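You operate a simulated robot arm through the tools that you are given. There is no shell and no other tool.

The job below is to be done with a simulated robot arm. You get a single attempt, and the scene is never put back.

Task
Put things in order on the top of the packing table. At the end: the blue contact brush stands where the orange screwdriver of the meter bench stood; the purple glue dauber stands where the black small white-handled green-striped breaker stood; the black small white-handled green-striped breaker is on the lane board; the orange screwdriver of the meter bench stands where the purple glue dauber stood; whatever was shut is shut again. Leave all else as you found it, and nothing knocked over. Set down upright: small white-handled green-striped breaker.

Only the result counts: the job must be done as asked and must still hold three seconds after the hand-in. Knocking over, shifting, dropping, spilling or breaking anything else fails it.

Robot
A 6-joint arm with a two-finger gripper, fixed in place. Base frame: the origin is at the foot of the arm, x ahead of it, y to its left, z up; the work surface is at about z = 800. Readings come in mm, rad, newtons and seconds.
With the tool pointing down near the work surface it reaches from about 100 to 700 mm from the base axis. Its first joint turns from -1.152 to 1.152 rad. Payload 2.45 kg.
The tool frame sits at the grasp point between the pads (the TCP): z along the fingers, y along the line on which they close. The tips reach 30 mm beyond it. The gripper opens to 106 mm. The gripper's body begins 79 mm behind the TCP.
Orientation is told as [roll, pitch, yaw] about the base's x, y, z axes, in that order, counted from this pose: with the fingers straight down and closing along the base's y, the tool's x points along the base's -x, its y along +y and its z along -z.

Tools
- The arm moves only by the tool nudge_tool. Its argument "motion" is a list of rows, each an object (a shift or turn left out is 0, a gripper value left out holds the last) with "dp": the shift along the tool's x, y, z in mm, a list of three; "dr": the turn, a rotation vector about the tool's x, y, z in rad, a list of three. In form: [{"dp": [tx, ty, tz], "dr": [rx, ry, rz]}, ...]. A call has 1 to 20 rows; each row shifts and turns the commanded pose from where the row before left it, along the tool's axes as they then stand. "hand" is the gripper command, from -1 (shut) to 1 (fully open), values between in proportion, set as the call begins (left out, the last holds). A row lasts 0.2 s, in which the tool goes at most 50 mm and 0.15 rad; a call with a longer step from one row to the next is refused whole, and so is a gripper value outside its range. Where a pose cannot be reached the arm comes as near as it can. A force on the tool above 40 N (or 10 N above the force at the start of the call, whichever is more), or a blocked arm, ends the call early, and 0.2 s more pass. Each finger travels about 153 mm/s and halts on what it meets, pressing with about 29 N; the grip force reading is that of the motor and also rises with nothing between the fingers. The clock runs only during rows and for 0.2 s after the last one: add rows that do not move to give the fingers time. The reply holds the time, the measured pose of the TCP, the force on the tool along the base axes, the opening and the grip force, in the units named above and with some noise, with the torque about the TCP (base axes, N m) and any sound that the robot's microphone picked up, and new pictures: "views" is both (left out), scene, wrist or none.
- Cameras (640 x 400 px; columns grow to the right, rows downward): "scene" is fixed at [60.9, 415.3, 1411.7]; the picture's right is [-0.73, -0.68, 0.00], its down [-0.35, 0.37, -0.86] and it looks along [0.59, -0.63, -0.51] (base axes); focal length 376 px, centre (320, 200). "wrist" rides on the gripper at [76, -2, -106] in the tool frame; the picture's right is [0.02, 1.00, 0.00], its down [-0.78, 0.02, -0.62] and it looks along [-0.62, 0.01, 0.78] (tool axes); focal length 247 px, centre (320, 200). There is no depth. A picture from a camera that has moved, and an enlarged one, comes with that camera's place and axes in the base frame and with its lens.
- close_up(camera, box): a new picture of the part [left, top, right, bottom] of that camera's present view, enlarged. The clock stands still meanwhile.
- hand_in(): hands the job in; it is judged then, once.

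Nothing tells you positions but the pictures and the camera data. Unless the task says otherwise, let go and move clear before handing in.

The tools are called after "Call:" as name(argument=value, ...) on one line, values as JSON. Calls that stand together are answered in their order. nudge_tool: Moves the arm, as the interface text tells. Its arguments: {"type":"object","properties":{"motion":{"type":"array","items":{"type":"object","properties":{"dp":{"type":"array","items":{"type":"number"}},"dr":{"type":"array","items":{"type":"number"}}}}},"hand":{"type":"number"},"views":{"type":"string","enum":["both","scene","wrist","none"]}},"required":["motion"]} The other tools are called the same way: close_up (camera, box) takes an enlarged picture of a part of a camera's view; hand_in () hands the job in.

At the start:

```text
t: 0.0
tcp_pos: [327.6, -306.2, 1082.7]
ee_rot: [0.0, 0.0, 0.002]
contact_force: [0.0, 0.8, 0.1]
wrist_torque: [-0.01, -0.05, -0.02]
finger_gap: 106.1
grasp_force: 0.0
```

scene: 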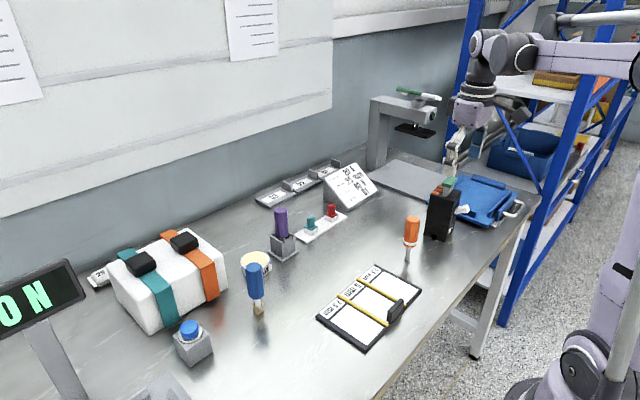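
wrist: 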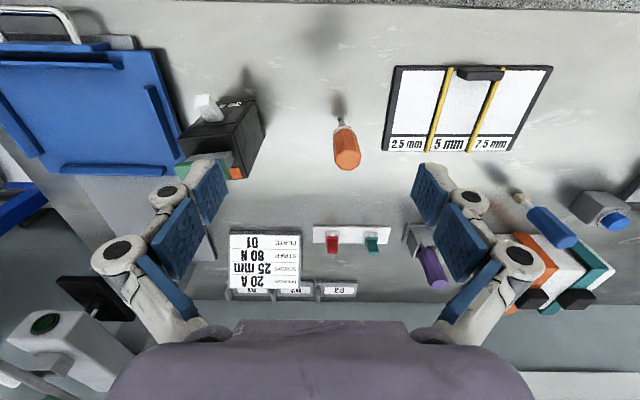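

I see the packing table with an orange screwdriver, a blue brush and a purple dauber in a block, a black breaker next to a blue tray, and a lane board. I'll look closer before moving.

Call:
close_up(camera="scene", box=[380, 150, 540, 250])

Call:
close_up(camera="scene", box=[220, 190, 380, 290])

Call:
close_up(camera="scene", box=[300, 200, 460, 300])

Call:
close_up(camera="scene", box=[160, 230, 320, 370])

Call:
close_up(camera="wrist", box=[160, 80, 400, 230])

Call:
close_up(camera="wrist", box=[380, 150, 640, 310])

Call:
close_up(camera="wrist", box=[220, 210, 400, 310])

Call:
close_up(camera="wrist", box=[370, 50, 570, 170])

Call:
close_up(camera="scene", box=[240, 140, 400, 240])

```text
4.00 times, centred on (460, 200) of scene
camera zoom: at [60.9, 415.3, 1411.7], right [-0.73, -0.68, 0.0], down [-0.35, 0.37, -0.86], along [0.59, -0.63, -0.51], focal length 1503 px, centre (-240, 200)
```

zoom: 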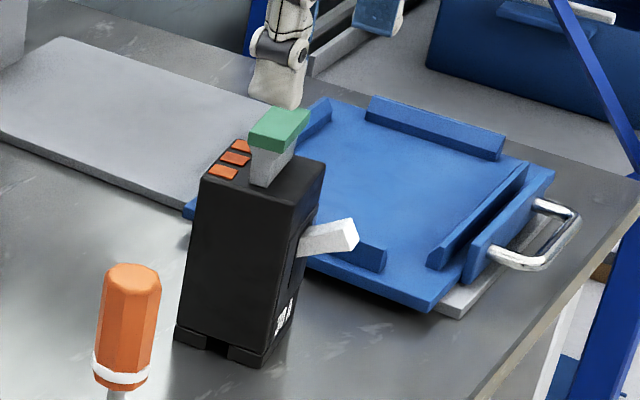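

```text
4.00 times, centred on (300, 240) of scene
camera zoom: at [60.9, 415.3, 1411.7], right [-0.73, -0.68, 0.0], down [-0.35, 0.37, -0.86], along [0.59, -0.63, -0.51], focal length 1503 px, centre (400, 40)
```

zoom: 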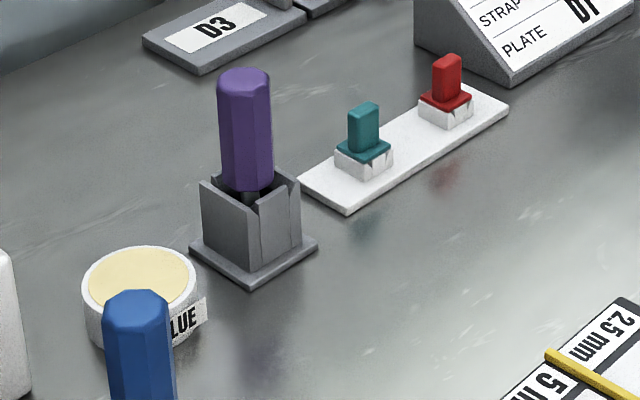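

```text
4.00 times, centred on (380, 250) of scene
camera zoom: at [60.9, 415.3, 1411.7], right [-0.73, -0.68, 0.0], down [-0.35, 0.37, -0.86], along [0.59, -0.63, -0.51], focal length 1503 px, centre (80, 0)
```

zoom: 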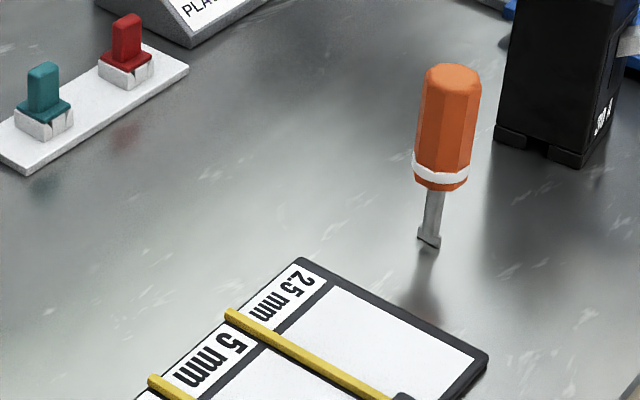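

```text
2.86 times, centred on (240, 300) of scene
camera zoom: at [60.9, 415.3, 1411.7], right [-0.73, -0.68, 0.0], down [-0.35, 0.37, -0.86], along [0.59, -0.63, -0.51], focal length 1074 px, centre (549, -86)
```

zoom: 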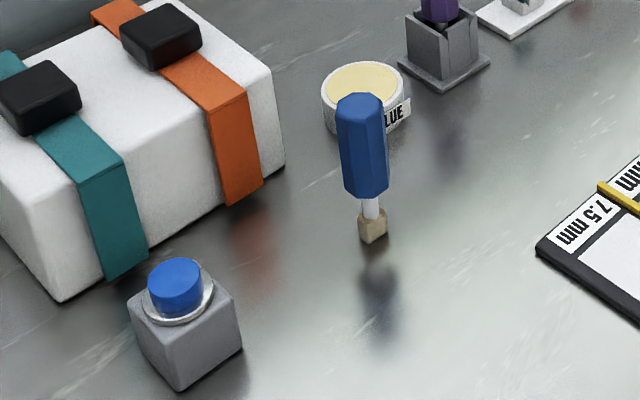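

```text
2.67 times, centred on (280, 155) of wrist
camera zoom: at [252.4, -307.6, 1188.6], right [-0.02, 1.0, 0.0], down [0.78, 0.02, 0.62], along [0.62, 0.01, -0.78], focal length 659 px, centre (427, 320)
```

zoom: 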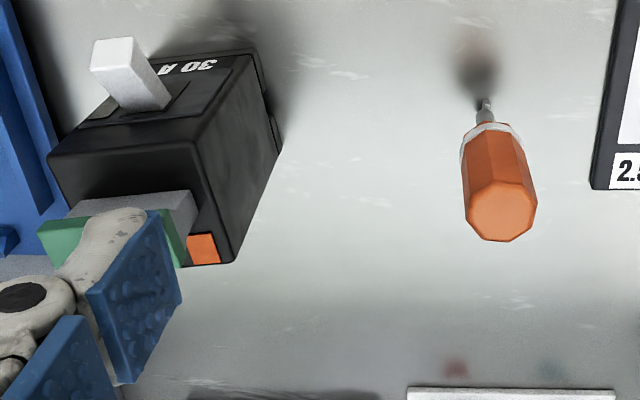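

```text
2.46 times, centred on (510, 230) of wrist
camera zoom: at [252.4, -307.6, 1188.6], right [-0.02, 1.0, 0.0], down [0.78, 0.02, 0.62], along [0.62, 0.01, -0.78], focal length 608 px, centre (-148, 126)
```

zoom: 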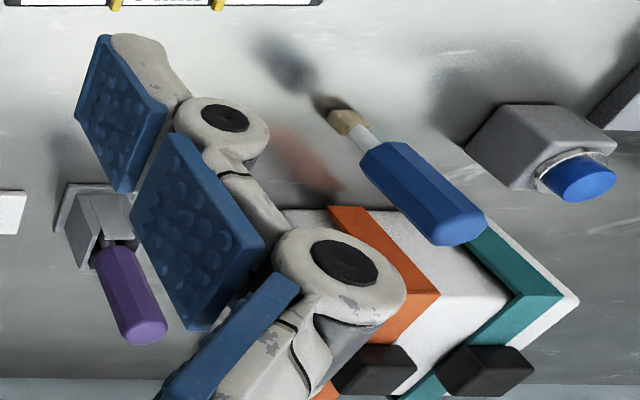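

```text
3.56 times, centred on (310, 260) of wrist
camera zoom: at [252.4, -307.6, 1188.6], right [-0.02, 1.0, 0.0], down [0.78, 0.02, 0.62], along [0.62, 0.01, -0.78], focal length 878 px, centre (356, -13)
```

zoom: 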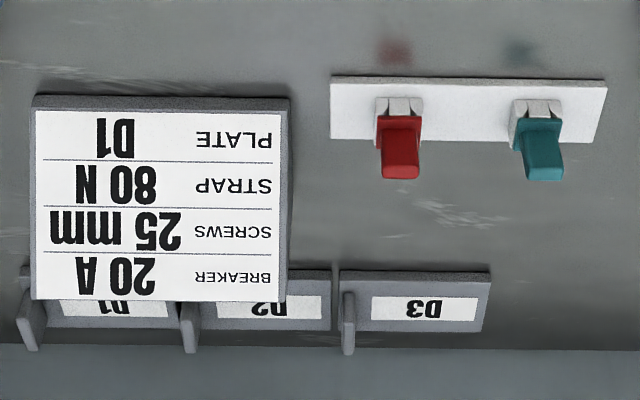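

```text
3.20 times, centred on (470, 110) of wrist
camera zoom: at [252.4, -307.6, 1188.6], right [-0.02, 1.0, 0.0], down [0.78, 0.02, 0.62], along [0.62, 0.01, -0.78], focal length 790 px, centre (-160, 488)
```

zoom: 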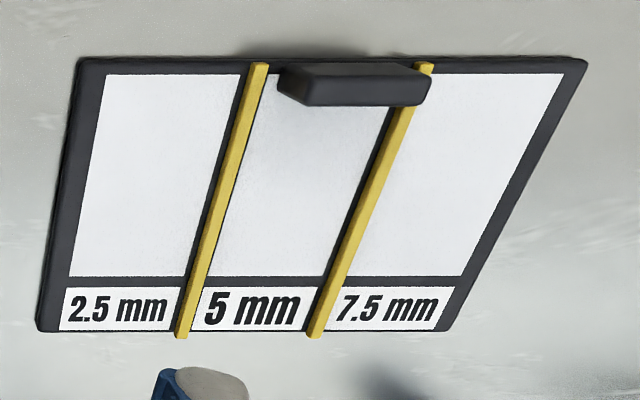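

```text
4.00 times, centred on (320, 190) of scene
camera zoom: at [60.9, 415.3, 1411.7], right [-0.73, -0.68, 0.0], down [-0.35, 0.37, -0.86], along [0.59, -0.63, -0.51], focal length 1503 px, centre (320, 240)
```

zoom: 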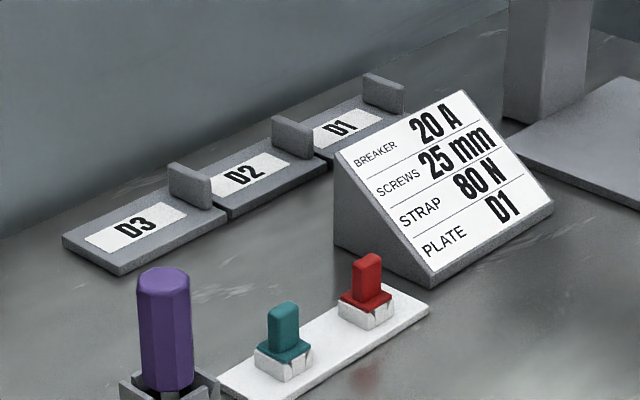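

The positions of the tools and breaker are roughly clear. Next I move high above and look at the lane board and its black piece from close up.

Call:
nudge_tool(motion=[{"dp": [24.5, 36, 0]}, {"dp": [24.5, 36, 0]}, {"dp": [24.5, 36, 0]}, {"dp": [24.5, 36, 0]}, {"dp": [24.5, 36, 0]}, {"dp": [24.5, 36, 0]}, {}], hand=1)

```text
t: 1.6
tcp_pos: [179.7, -86.1, 1083.0]
ee_rot: [0.001, -0.003, -0.001]
contact_force: [0.5, -0.2, -1.2]
wrist_torque: [0.01, -0.02, -0.02]
finger_gap: 105.8
grasp_force: 0.1
camera wrist: at [103.0, -88.1, 1189.2], right [-0.02, 1.0, 0.0], down [0.78, 0.02, 0.62], along [0.62, 0.01, -0.78], focal length 247 px, centre (320, 200)
```

scene: 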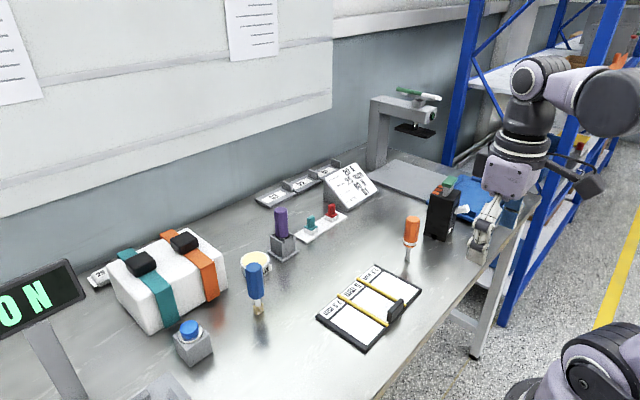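
wrist: 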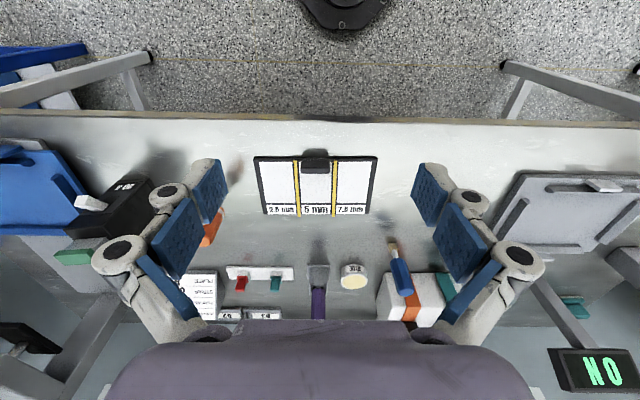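

Now I zoom in on the board, the breaker and the brush from this pose.

Call:
close_up(camera="wrist", box=[240, 140, 400, 230])

Call:
close_up(camera="scene", box=[305, 255, 435, 360])

Call:
close_up(camera="wrist", box=[200, 220, 460, 340])

Call:
close_up(camera="wrist", box=[0, 130, 200, 280])

Call:
close_up(camera="wrist", box=[460, 150, 640, 320])

```text
4.00 times, centred on (320, 185) of wrist
camera zoom: at [103.0, -88.1, 1189.2], right [-0.02, 1.0, 0.0], down [0.78, 0.02, 0.62], along [0.62, 0.01, -0.78], focal length 988 px, centre (320, 260)
```

zoom: 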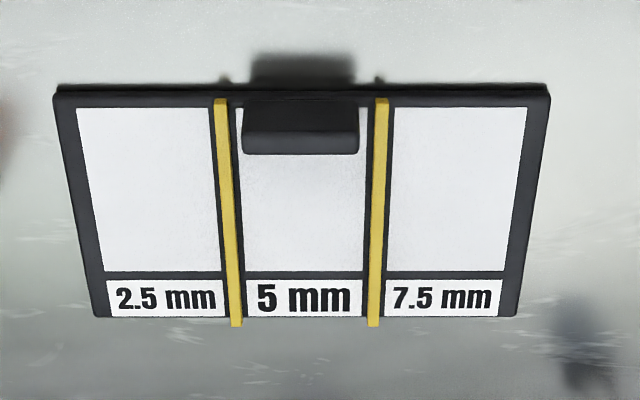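

```text
3.81 times, centred on (370, 308) of scene
camera zoom: at [60.8, 415.3, 1411.7], right [-0.73, -0.68, 0.0], down [-0.35, 0.37, -0.86], along [0.59, -0.63, -0.51], focal length 1432 px, centre (130, -210)
```

zoom: 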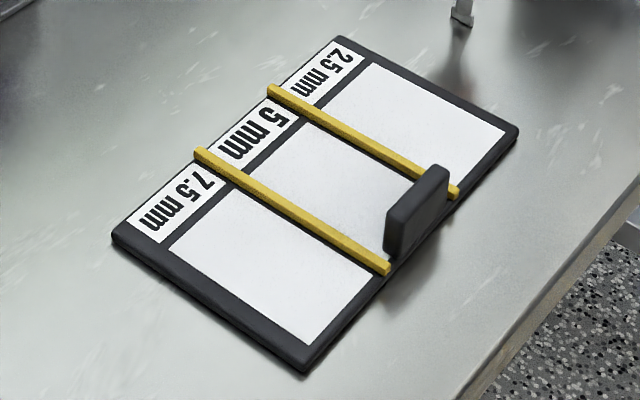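

```text
2.46 times, centred on (330, 280) of wrist
camera zoom: at [103.0, -88.1, 1189.2], right [-0.02, 1.0, 0.0], down [0.78, 0.02, 0.62], along [0.62, 0.01, -0.78], focal length 608 px, centre (295, 3)
```

zoom: 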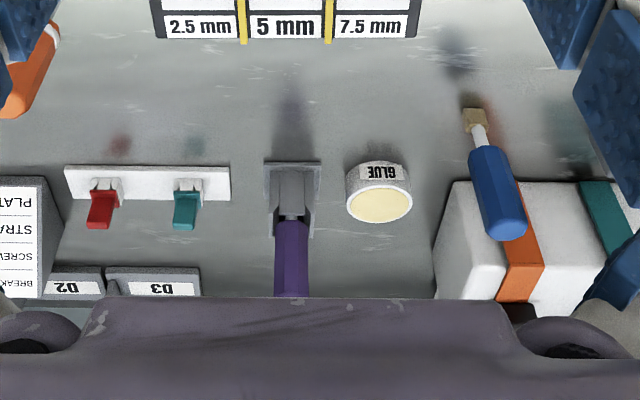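

```text
2.67 times, centred on (100, 205) of wrist
camera zoom: at [103.0, -88.1, 1189.2], right [-0.02, 1.0, 0.0], down [0.78, 0.02, 0.62], along [0.62, 0.01, -0.78], focal length 659 px, centre (907, 187)
```

zoom: 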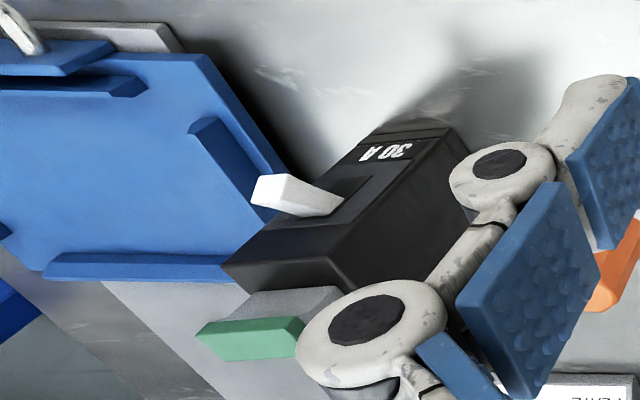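

```text
2.35 times, centred on (550, 235) of wrist
camera zoom: at [103.0, -88.1, 1189.2], right [-0.02, 1.0, 0.0], down [0.78, 0.02, 0.62], along [0.62, 0.01, -0.78], focal length 581 px, centre (-221, 118)
```

zoom: 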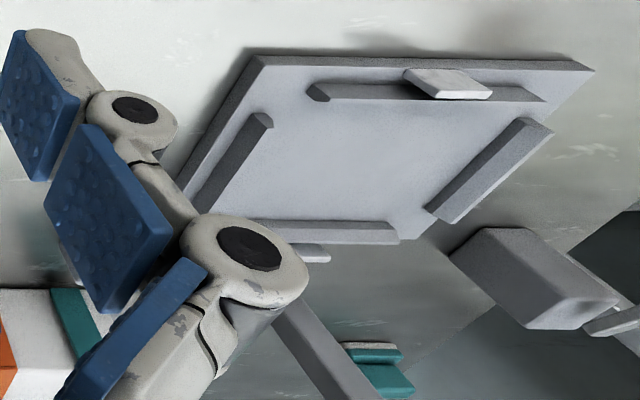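

The lane board is flat with raised yellow strips and a black stop on the near edge. Now I view the breaker from in front to measure it.

Call:
nudge_tool(motion=[{"dp": [-8.75, -44.25, 0]}, {"dp": [-8.75, -44.25, 0]}, {"dp": [-8.75, -44.25, 0]}, {"dp": [-8.75, -44.25, 0]}, {"dp": [-8.75, -44.25, 0]}, {"dp": [-8.75, -44.25, 0]}, {"dp": [-8.75, -44.25, 0]}, {"dp": [-8.75, -44.25, 0]}, {}])

Call:
close_up(camera="wrist", box=[220, 100, 420, 225])

Call:
close_up(camera="scene", box=[400, 160, 480, 250])

```text
t: 3.6
tcp_pos: [251.7, -445.5, 1082.3]
ee_rot: [-0.001, 0.0, 0.002]
contact_force: [-0.2, 0.3, 0.5]
wrist_torque: [0.0, 0.02, 0.01]
finger_gap: 106.2
grasp_force: 0.0
camera wrist: at [176.1, -447.5, 1189.2], right [-0.02, 1.0, 0.0], down [0.78, 0.02, 0.62], along [0.62, 0.01, -0.78], focal length 247 px, centre (320, 200)
```

scene: 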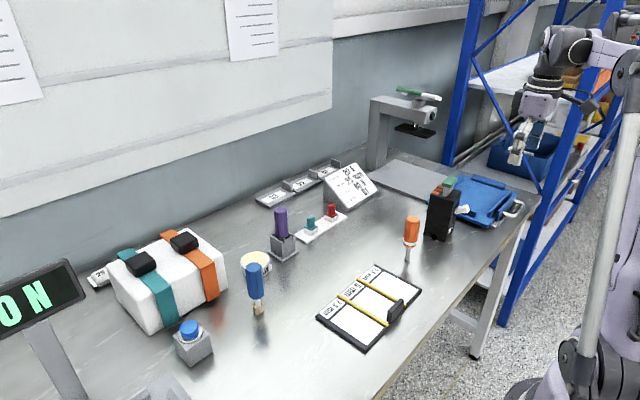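
wrist: 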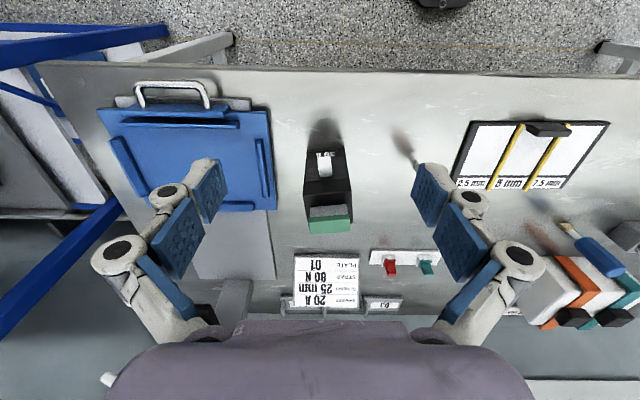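

```text
3.20 times, centred on (320, 162) of wrist
camera zoom: at [176.1, -447.5, 1189.2], right [-0.02, 1.0, 0.0], down [0.78, 0.02, 0.62], along [0.62, 0.01, -0.78], focal length 790 px, centre (320, 320)
```

zoom: 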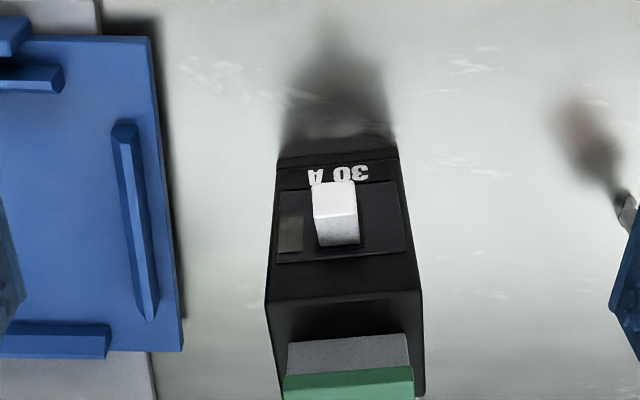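

```text
4.44 times, centred on (440, 205) of scene
camera zoom: at [60.9, 415.3, 1411.7], right [-0.73, -0.68, 0.0], down [-0.35, 0.37, -0.86], along [0.59, -0.63, -0.51], focal length 1670 px, centre (-213, 178)
```

zoom: 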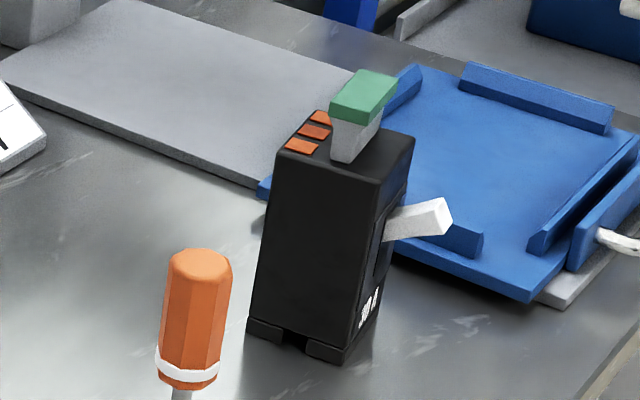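

The breaker's footprint is about 60 by 65 mm, centred near (404, -435), with a small yaw. I move above it with the fingers still clear of its top and look again.

Call:
nudge_tool(motion=[{"dp": [-38, 2.5, 0]}, {"dp": [-38, 2.5, 0]}, {"dp": [-38, 2.5, 0]}, {"dp": [-38, 2, 0], "dr": [0, 0, -0.09]}, {"dp": [0, 0, 36]}, {"dp": [0, 0, 30]}, {}])

Call:
close_up(camera="wrist", box=[200, 100, 440, 300])

Call:
close_up(camera="scene", box=[400, 130, 500, 250])

```text
t: 5.2
tcp_pos: [404.9, -432.6, 1016.2]
ee_rot: [0.001, 0.0, 0.092]
contact_force: [0.4, -0.3, -0.5]
wrist_torque: [0.01, 0.03, -0.01]
finger_gap: 106.1
grasp_force: 0.1
camera wrist: at [328.4, -441.3, 1123.3], right [-0.11, 0.99, 0.0], down [0.78, 0.09, 0.62], along [0.62, 0.07, -0.78], focal length 247 px, centre (320, 200)
```

scene: 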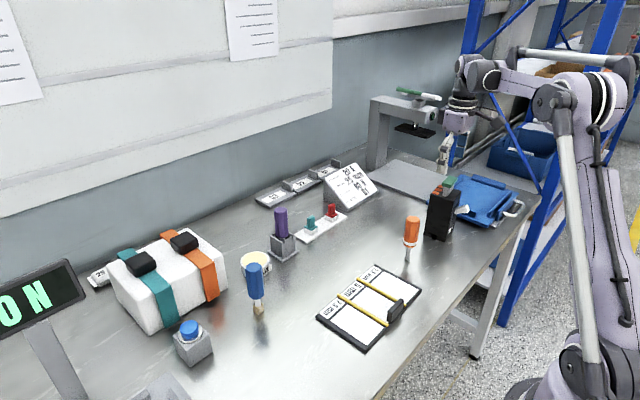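
wrist: 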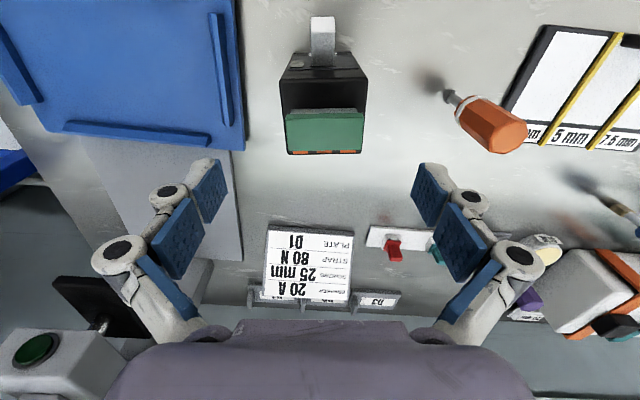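

```text
2.00 times, centred on (320, 200) of wrist
camera zoom: at [328.4, -441.3, 1123.3], right [-0.11, 0.99, 0.0], down [0.78, 0.09, 0.62], along [0.62, 0.07, -0.78], focal length 494 px, centre (320, 200)
```

zoom: 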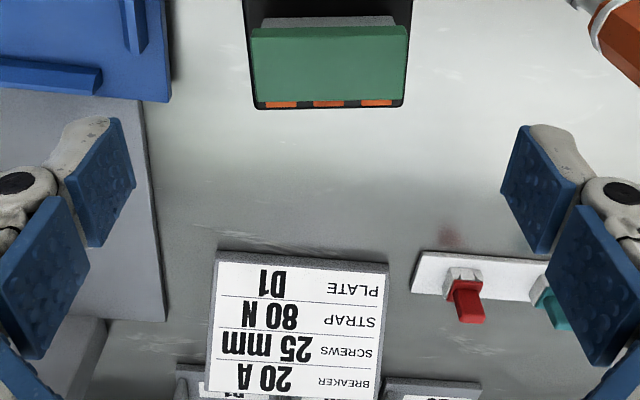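

```text
3.33 times, centred on (450, 190) of scene
camera zoom: at [60.9, 415.3, 1411.7], right [-0.73, -0.68, 0.0], down [-0.35, 0.37, -0.86], along [0.59, -0.63, -0.51], focal length 1253 px, centre (-113, 233)
```

zoom: 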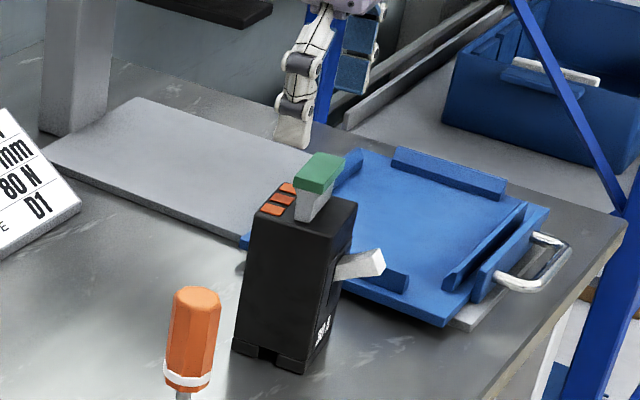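

The breaker lies about 2 mm to the +y side of the tool with yaw near 0.13. I align with it and lower until the pads overlap its upper sides.

Call:
nudge_tool(motion=[{"dp": [1, 2, 0], "dr": [0, 0, -0.038]}, {"dp": [0, 0, 29]}, {"dp": [0, 0, 29]}, {"dp": [0, 0, 29]}, {"dp": [0, 0, 27]}, {}])

Call:
close_up(camera="wrist", box=[160, 80, 480, 280])

Call:
close_up(camera="scene", box=[400, 130, 500, 250])

```text
t: 6.6
tcp_pos: [403.4, -432.3, 901.3]
ee_rot: [0.0, -0.001, 0.127]
contact_force: [-0.3, 0.4, 0.4]
wrist_torque: [-0.01, 0.0, -0.02]
finger_gap: 105.9
grasp_force: 0.1
camera wrist: at [328.2, -444.1, 1008.8], right [-0.15, 0.99, 0.0], down [0.77, 0.12, 0.62], along [0.62, 0.09, -0.78], focal length 247 px, centre (320, 200)
```

scene: 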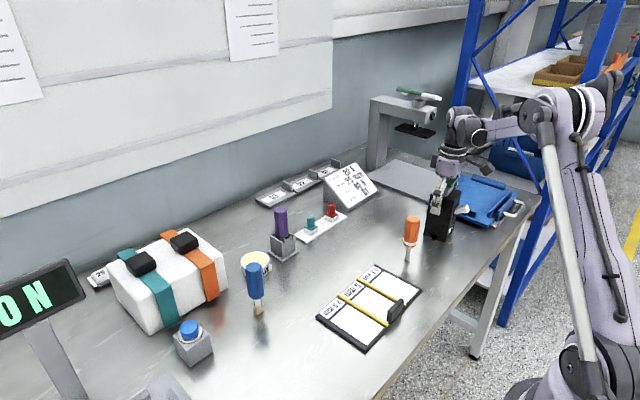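
wrist: 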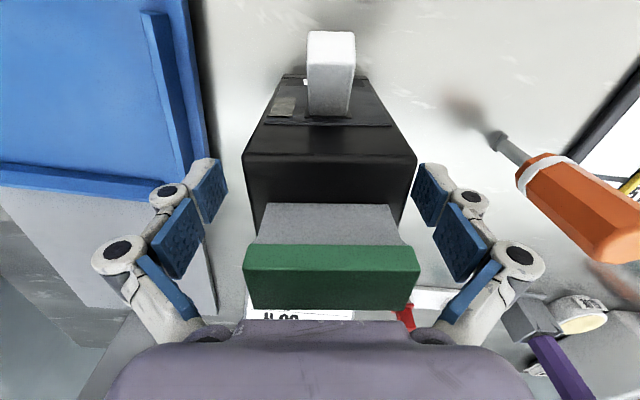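

```text
2.00 times, centred on (320, 180) of wrist
camera zoom: at [328.2, -444.1, 1008.8], right [-0.15, 0.99, 0.0], down [0.77, 0.12, 0.62], along [0.62, 0.09, -0.78], focal length 494 px, centre (320, 240)
```

zoom: 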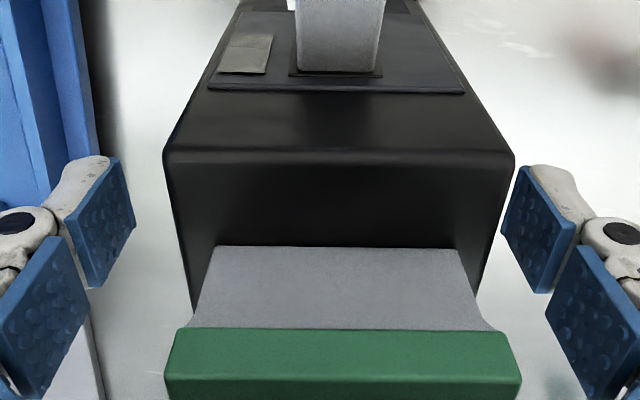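

```text
3.33 times, centred on (450, 190) of scene
camera zoom: at [60.9, 415.3, 1411.7], right [-0.73, -0.68, 0.0], down [-0.35, 0.37, -0.86], along [0.59, -0.63, -0.51], focal length 1253 px, centre (-113, 233)
```

zoom: 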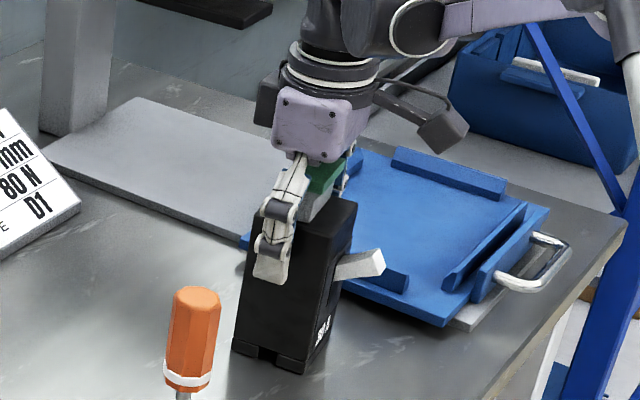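

The breaker is still about 2.5 mm to the +y side, so I shift and close in two stages.

Call:
nudge_tool(motion=[{"dp": [0, 2.4, 0]}, {}, {}], hand=0.38)

Call:
close_up(camera="wrist", box=[200, 120, 440, 270])

```text
t: 7.4
tcp_pos: [402.8, -431.1, 901.8]
ee_rot: [0.001, 0.0, 0.129]
contact_force: [0.5, -1.0, -1.6]
wrist_torque: [0.04, 0.02, 0.0]
finger_gap: 73.0
grasp_force: 0.0
camera wrist: at [328.2, -441.8, 1008.8], right [-0.15, 0.99, 0.0], down [0.77, 0.12, 0.62], along [0.62, 0.09, -0.78], focal length 247 px, centre (320, 200)
```

scene: 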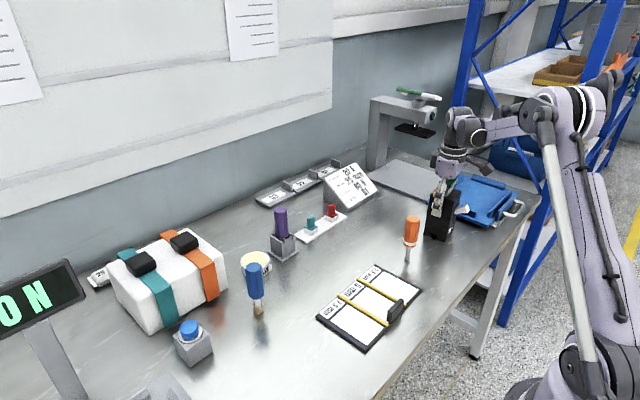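
wrist: 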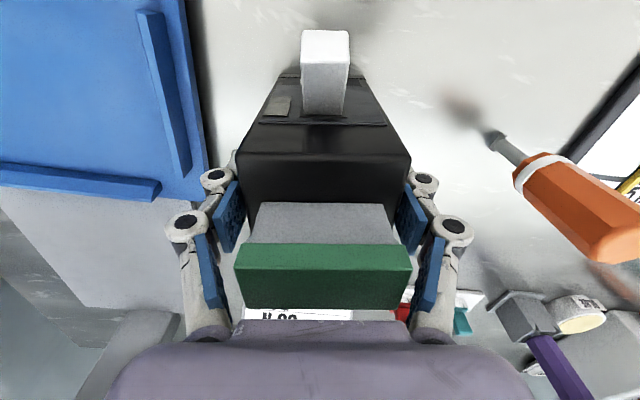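

```text
2.67 times, centred on (320, 195) of wrist
camera zoom: at [328.2, -441.8, 1008.8], right [-0.15, 0.99, 0.0], down [0.77, 0.12, 0.62], along [0.62, 0.09, -0.78], focal length 659 px, centre (320, 213)
```

zoom: 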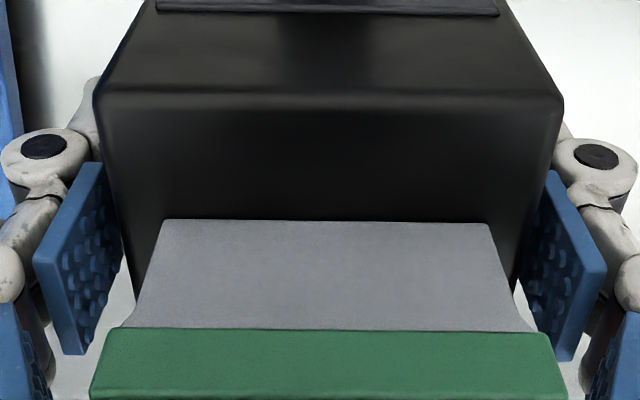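

It is centred. I close the grip, then lift a little and check.

Call:
nudge_tool(motion=[{}, {}, {}], hand=-1, views="wrist")

```text
t: 8.2
tcp_pos: [403.7, -429.0, 902.6]
ee_rot: [-0.001, -0.001, 0.129]
contact_force: [-1.6, 3.0, 4.4]
wrist_torque: [0.18, 0.13, -0.02]
finger_gap: 65.8
grasp_force: 29.4
camera wrist: at [328.2, -441.5, 1009.0], right [-0.15, 0.99, 0.0], down [0.77, 0.12, 0.62], along [0.62, 0.09, -0.78], focal length 247 px, centre (320, 200)
```

wrist: 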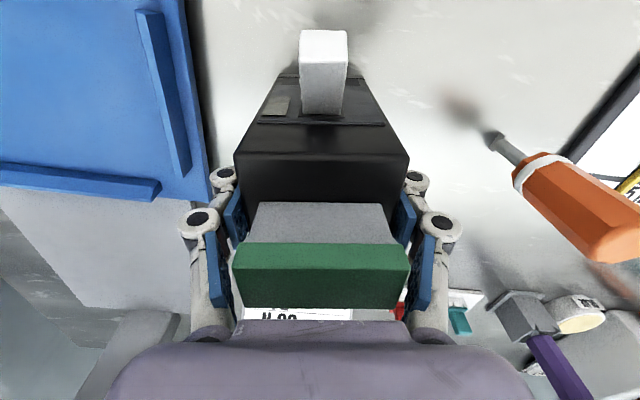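

Gripped at 65.8 mm width. I lift it straight up, high enough to clear the screwdriver.

Call:
nudge_tool(motion=[{"dp": [0, 0, -5]}, {"dp": [0, 0, -15]}, {"dp": [0, 0, -30]}, {"dp": [0, 0, -40]}, {"dp": [0, 0, -40]}, {"dp": [0, 0, -40]}, {}])

```text
t: 9.8
tcp_pos: [402.0, -429.8, 1073.3]
ee_rot: [0.0, 0.0, 0.129]
contact_force: [0.6, -0.3, -5.5]
wrist_torque: [0.04, -0.05, 0.0]
finger_gap: 65.3
grasp_force: 28.8
camera wrist: at [326.0, -441.2, 1180.2], right [-0.15, 0.99, 0.0], down [0.77, 0.12, 0.62], along [0.62, 0.09, -0.78], focal length 247 px, centre (320, 200)
```

scene: 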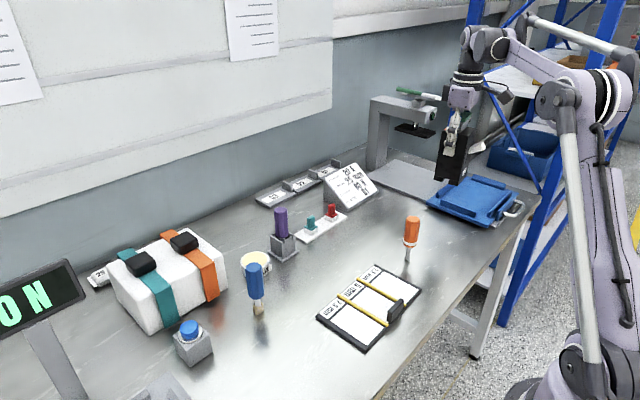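
wrist: 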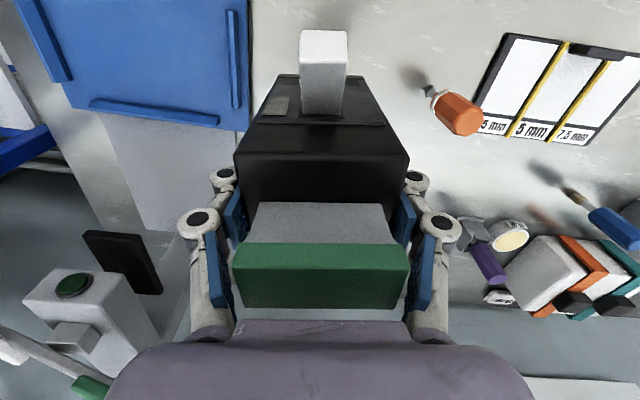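

The breaker weighs about half a kilogram and is held well. I carry it over the 7.5 mm lane of the board, turning it to the board's yaw on the way.

Call:
nudge_tool(motion=[{"dr": [0, 0, 0.099]}, {"dp": [0.76, 20, 0]}, {"dp": [0.76, 41.5, 0]}, {"dp": [0.76, 41.5, 0]}, {"dp": [0.76, 41.5, 0]}, {"dp": [0.76, 41.5, 0]}, {"dp": [0.76, 41.5, 0]}, {"dp": [0.76, 41.5, 0]}, {"dp": [0.76, 41.5, 0]}, {"dp": [0.76, 41.5, 0]}, {"dp": [0.76, 41.5, 0]}, {"dp": [0, 22, 0]}, {}, {}])

Call:
close_up(camera="scene", box=[290, 170, 450, 360])

```text
t: 12.8
tcp_pos: [382.4, -14.7, 1073.1]
ee_rot: [0.0, -0.001, 0.031]
contact_force: [-0.2, -0.4, -5.3]
wrist_torque: [0.02, -0.05, 0.02]
finger_gap: 65.6
grasp_force: 29.7
camera wrist: at [305.8, -18.9, 1179.3], right [-0.05, 1.0, 0.0], down [0.78, 0.04, 0.62], along [0.62, 0.03, -0.78], focal length 247 px, centre (320, 200)
```

scene: 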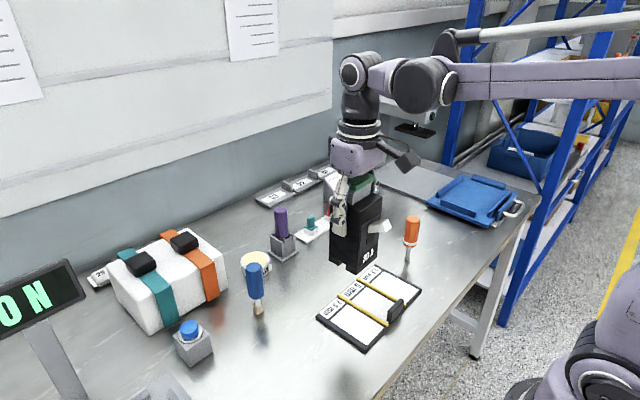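
wrist: 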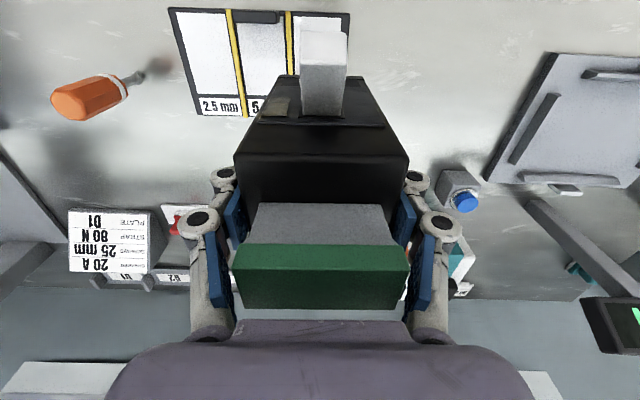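

```text
2.11 times, centred on (370, 265) of scene
camera zoom: at [60.9, 415.3, 1411.7], right [-0.73, -0.68, 0.0], down [-0.35, 0.37, -0.86], along [0.59, -0.63, -0.51], focal length 791 px, centre (215, 63)
```

zoom: 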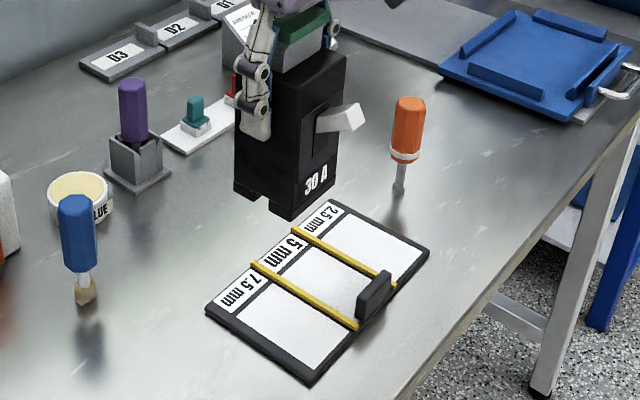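

I lower most of the way and check how it lines up with the lane from the side.

Call:
nudge_tool(motion=[{"dp": [0, 0, 40]}, {"dp": [0, 0, 40]}, {"dp": [0, 0, 40]}, {"dp": [0, 0, 18]}, {}, {}])

Call:
close_up(camera="scene", box=[300, 220, 440, 360])

Call:
close_up(camera="wrist", box=[120, 0, 480, 220])

```text
t: 14.2
tcp_pos: [382.2, -14.3, 932.0]
ee_rot: [0.0, 0.0, 0.028]
contact_force: [0.5, 0.3, -5.7]
wrist_torque: [0.02, -0.03, 0.02]
finger_gap: 65.8
grasp_force: 28.7
camera wrist: at [306.8, -18.4, 1039.7], right [-0.05, 1.0, 0.0], down [0.78, 0.04, 0.62], along [0.62, 0.03, -0.78], focal length 247 px, centre (320, 200)
```

scene: 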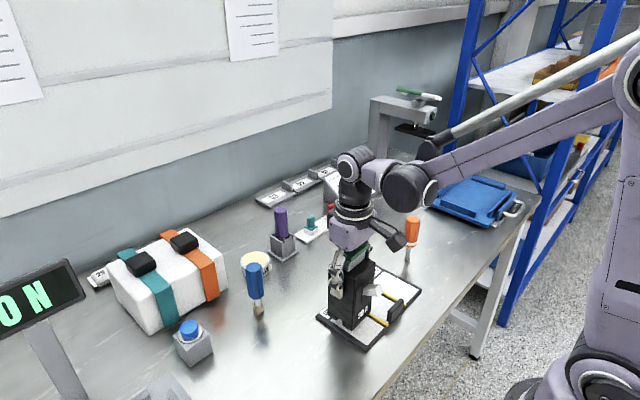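
wrist: 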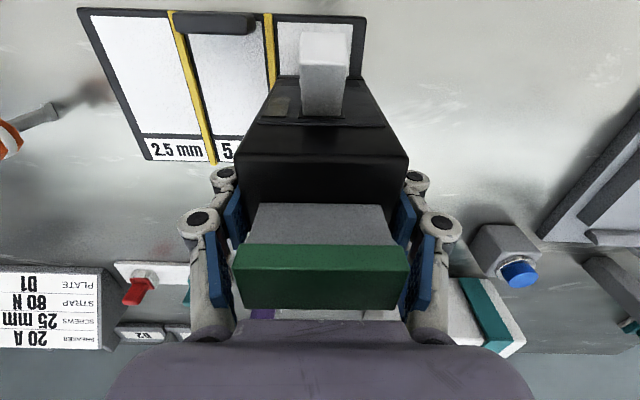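

```text
2.86 times, centred on (370, 290) of scene
camera zoom: at [60.9, 415.3, 1411.7], right [-0.73, -0.68, 0.0], down [-0.35, 0.37, -0.86], along [0.59, -0.63, -0.51], focal length 1074 px, centre (177, -57)
```

zoom: 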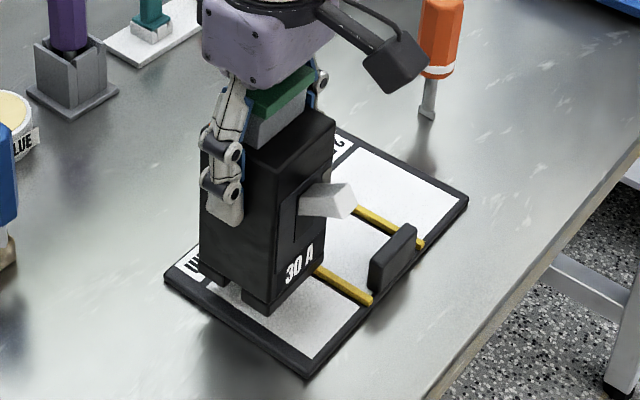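

```text
1.78 times, centred on (300, 110) of wrist
camera zoom: at [306.8, -18.4, 1039.7], right [-0.05, 1.0, 0.0], down [0.78, 0.04, 0.62], along [0.62, 0.03, -0.78], focal length 439 px, centre (356, 360)
```

zoom: 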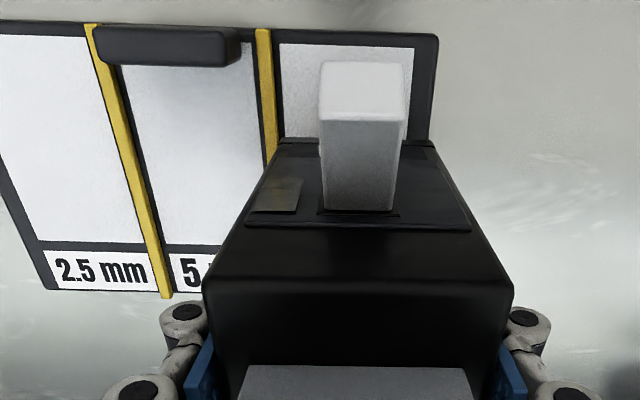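

The left bottom edge is close to the yellow strip, so I shift 3 mm away from it and lower gently.

Call:
nudge_tool(motion=[{"dp": [0, 3, 0]}, {"dp": [0, 0, 10]}, {"dp": [0, 0, 7]}, {}])

Call:
close_up(camera="scene", box=[300, 240, 420, 360])

Call:
close_up(camera="wrist", box=[220, 0, 420, 120])

```text
t: 15.2
tcp_pos: [381.9, -11.6, 915.8]
ee_rot: [0.0, -0.001, 0.03]
contact_force: [0.0, 0.2, -5.1]
wrist_torque: [-0.01, -0.04, -0.05]
finger_gap: 65.7
grasp_force: 29.2
camera wrist: at [307.3, -15.8, 1022.8], right [-0.05, 1.0, 0.0], down [0.78, 0.04, 0.62], along [0.62, 0.03, -0.78], focal length 247 px, centre (320, 200)
```

scene: 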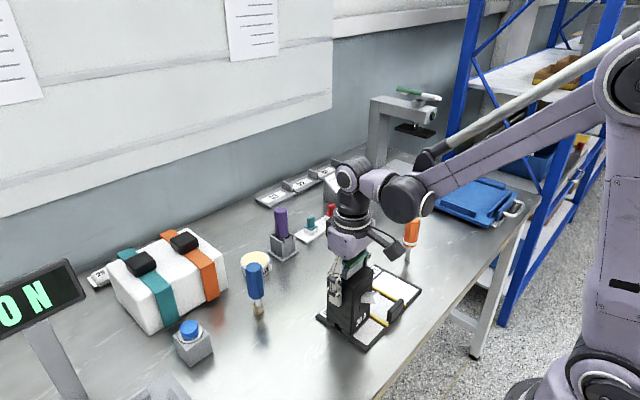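
wrist: 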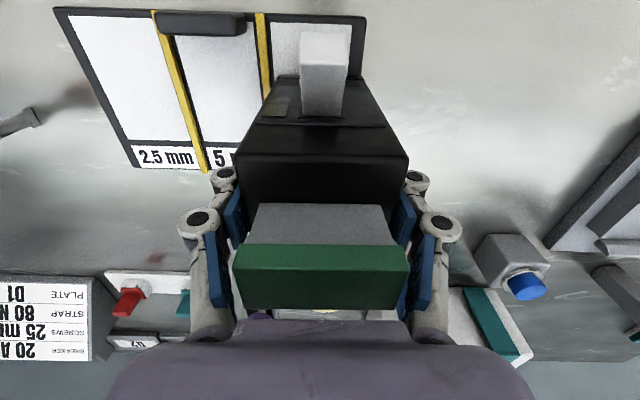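

```text
3.33 times, centred on (360, 300) of scene
camera zoom: at [60.9, 415.3, 1411.7], right [-0.73, -0.68, 0.0], down [-0.35, 0.37, -0.86], along [0.59, -0.63, -0.51], focal length 1253 px, centre (187, -133)
```

zoom: 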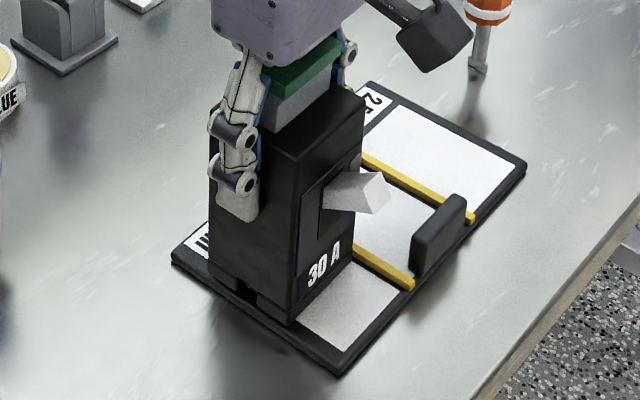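

```text
3.20 times, centred on (320, 60) of wrist
camera zoom: at [307.3, -15.8, 1022.8], right [-0.05, 1.0, 0.0], down [0.78, 0.04, 0.62], along [0.62, 0.03, -0.78], focal length 790 px, centre (320, 648)
```

zoom: 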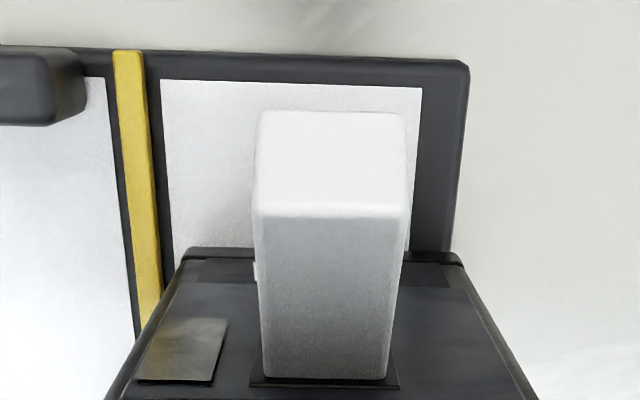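

There is now about 5 mm clearance to the strip. I nudge back 1.2 mm and lower in small steps until contact.

Call:
nudge_tool(motion=[{"dp": [0, -1.2, 0]}, {"dp": [0, 0, 2]}, {"dp": [0, 0, 2]}, {}], views="none")

```text
t: 16.2
tcp_pos: [383.3, -11.9, 912.6]
ee_rot: [-0.001, 0.002, 0.031]
contact_force: [0.3, -0.3, -5.1]
wrist_torque: [0.05, -0.03, 0.04]
finger_gap: 65.5
grasp_force: 28.6
```

Call:
nudge_tool(motion=[{"dp": [0, 0, 1]}, {"dp": [0, 0, 1]}, {}], views="none")

```text
t: 17.0
tcp_pos: [382.9, -13.7, 910.1]
ee_rot: [0.0, 0.0, 0.029]
contact_force: [0.3, -0.9, -5.3]
wrist_torque: [-0.01, -0.02, 0.03]
finger_gap: 65.8
grasp_force: 29.0
```

Call:
nudge_tool(motion=[{"dp": [0, 0, 1]}, {"dp": [0, 0, 1]}, {}], views="none")

```text
t: 17.8
tcp_pos: [381.8, -11.6, 908.4]
ee_rot: [-0.002, -0.001, 0.03]
contact_force: [4.7, -2.7, 20.8]
wrist_torque: [-0.12, -0.13, 0.08]
finger_gap: 66.0
grasp_force: 29.4
```

It has touched down on the board. I ease the pressure, open the fingers and check.

Call:
nudge_tool(motion=[{"dp": [0, 0, -0.7]}, {}], views="none")

Call:
nudge_tool(motion=[{}, {}], hand=0.45)

Call:
close_up(camera="scene", box=[300, 240, 420, 360])

```text
t: 18.4
tcp_pos: [382.3, -12.3, 908.3]
ee_rot: [-0.001, 0.0, 0.03]
contact_force: [2.3, -1.3, 0.6]
wrist_torque: [-0.26, -0.38, 0.01]
finger_gap: 65.7
grasp_force: 28.5
```

```text
t: 19.0
tcp_pos: [382.0, -12.6, 909.7]
ee_rot: [0.001, 0.001, 0.028]
contact_force: [-0.2, 0.3, -0.8]
wrist_torque: [0.01, -0.01, 0.03]
finger_gap: 77.0
grasp_force: 0.0
camera wrist: at [305.9, -16.3, 1016.1], right [-0.05, 1.0, 0.0], down [0.78, 0.04, 0.62], along [0.62, 0.03, -0.78], focal length 247 px, centre (320, 200)
```

scene: 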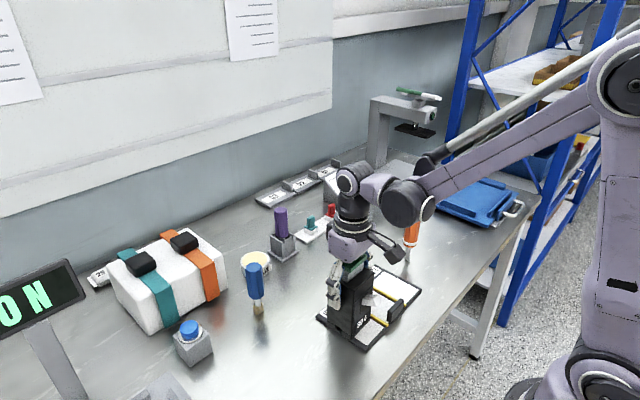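
wrist: 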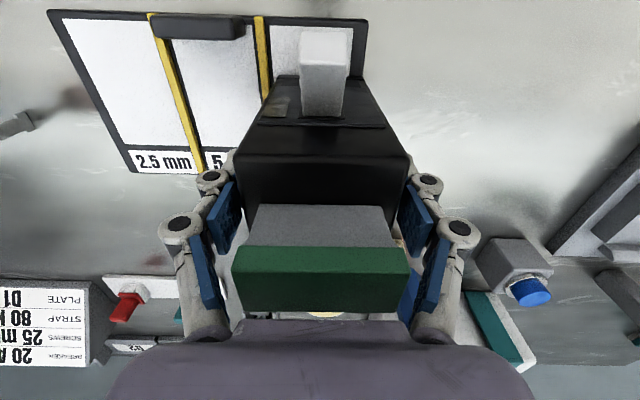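

```text
3.33 times, centred on (360, 300) of scene
camera zoom: at [60.9, 415.3, 1411.7], right [-0.73, -0.68, 0.0], down [-0.35, 0.37, -0.86], along [0.59, -0.63, -0.51], focal length 1253 px, centre (187, -133)
```

zoom: 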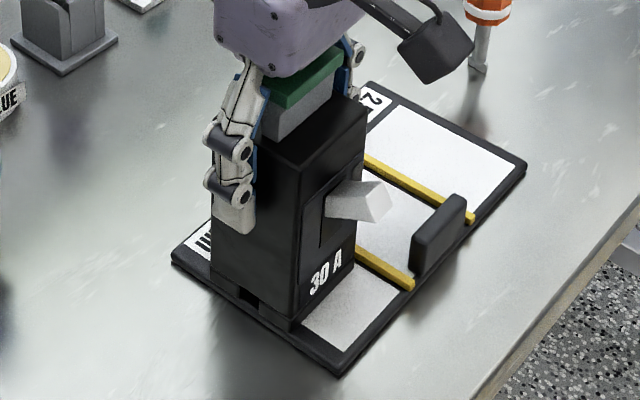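

The breaker stands on the lane board. I back straight up, then move over toward the purple dauber.

Call:
nudge_tool(motion=[{"dp": [0, 0, -10]}, {"dp": [0, 0, -40]}, {"dp": [0, 0, -40]}, {"dp": [0, 0, -40]}, {"dp": [0, 0, -30], "dr": [0, 0, 0.029]}, {"dp": [-45, -15, 0]}, {"dp": [-45, -15, 0]}, {"dp": [-45, -15, 0]}, {"dp": [-45, -15, 0]}, {"dp": [-45, -9, 0]}, {}, {}], hand=0.45)

Call:
close_up(camera="wrist", box=[200, 60, 440, 240])

Call:
close_up(camera="scene", box=[280, 200, 440, 360])

```text
t: 21.6
tcp_pos: [604.3, -81.7, 1070.7]
ee_rot: [0.0, 0.0, 0.002]
contact_force: [-0.1, -0.3, 0.1]
wrist_torque: [0.0, -0.02, 0.03]
finger_gap: 76.9
grasp_force: 0.0
camera wrist: at [529.0, -82.5, 1177.4], right [-0.02, 1.0, 0.0], down [0.78, 0.02, 0.62], along [0.62, 0.01, -0.78], focal length 247 px, centre (320, 200)
```

scene: 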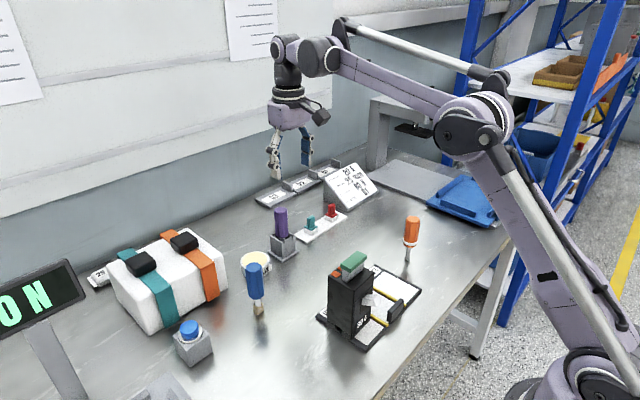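
wrist: 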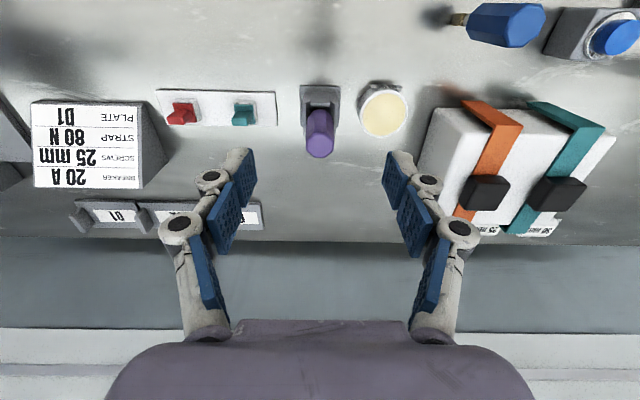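

```text
2.22 times, centred on (320, 150) of wrist
camera zoom: at [529.0, -82.5, 1177.4], right [-0.02, 1.0, 0.0], down [0.78, 0.02, 0.62], along [0.62, 0.01, -0.78], focal length 549 px, centre (320, 311)
```

zoom: 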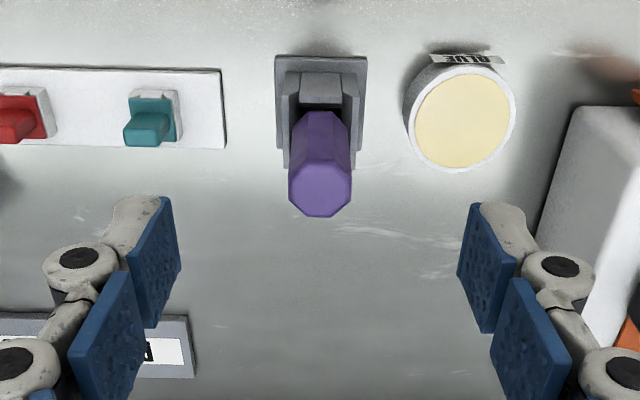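

```text
2.50 times, centred on (360, 280) of scene
camera zoom: at [60.9, 415.3, 1411.7], right [-0.73, -0.68, 0.0], down [-0.35, 0.37, -0.86], along [0.59, -0.63, -0.51], focal length 940 px, centre (220, 0)
```

zoom: 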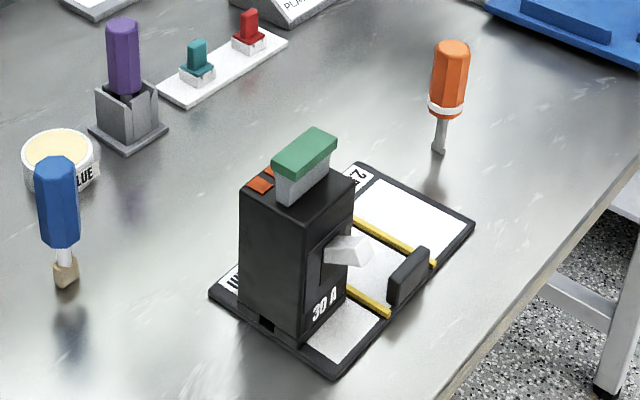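

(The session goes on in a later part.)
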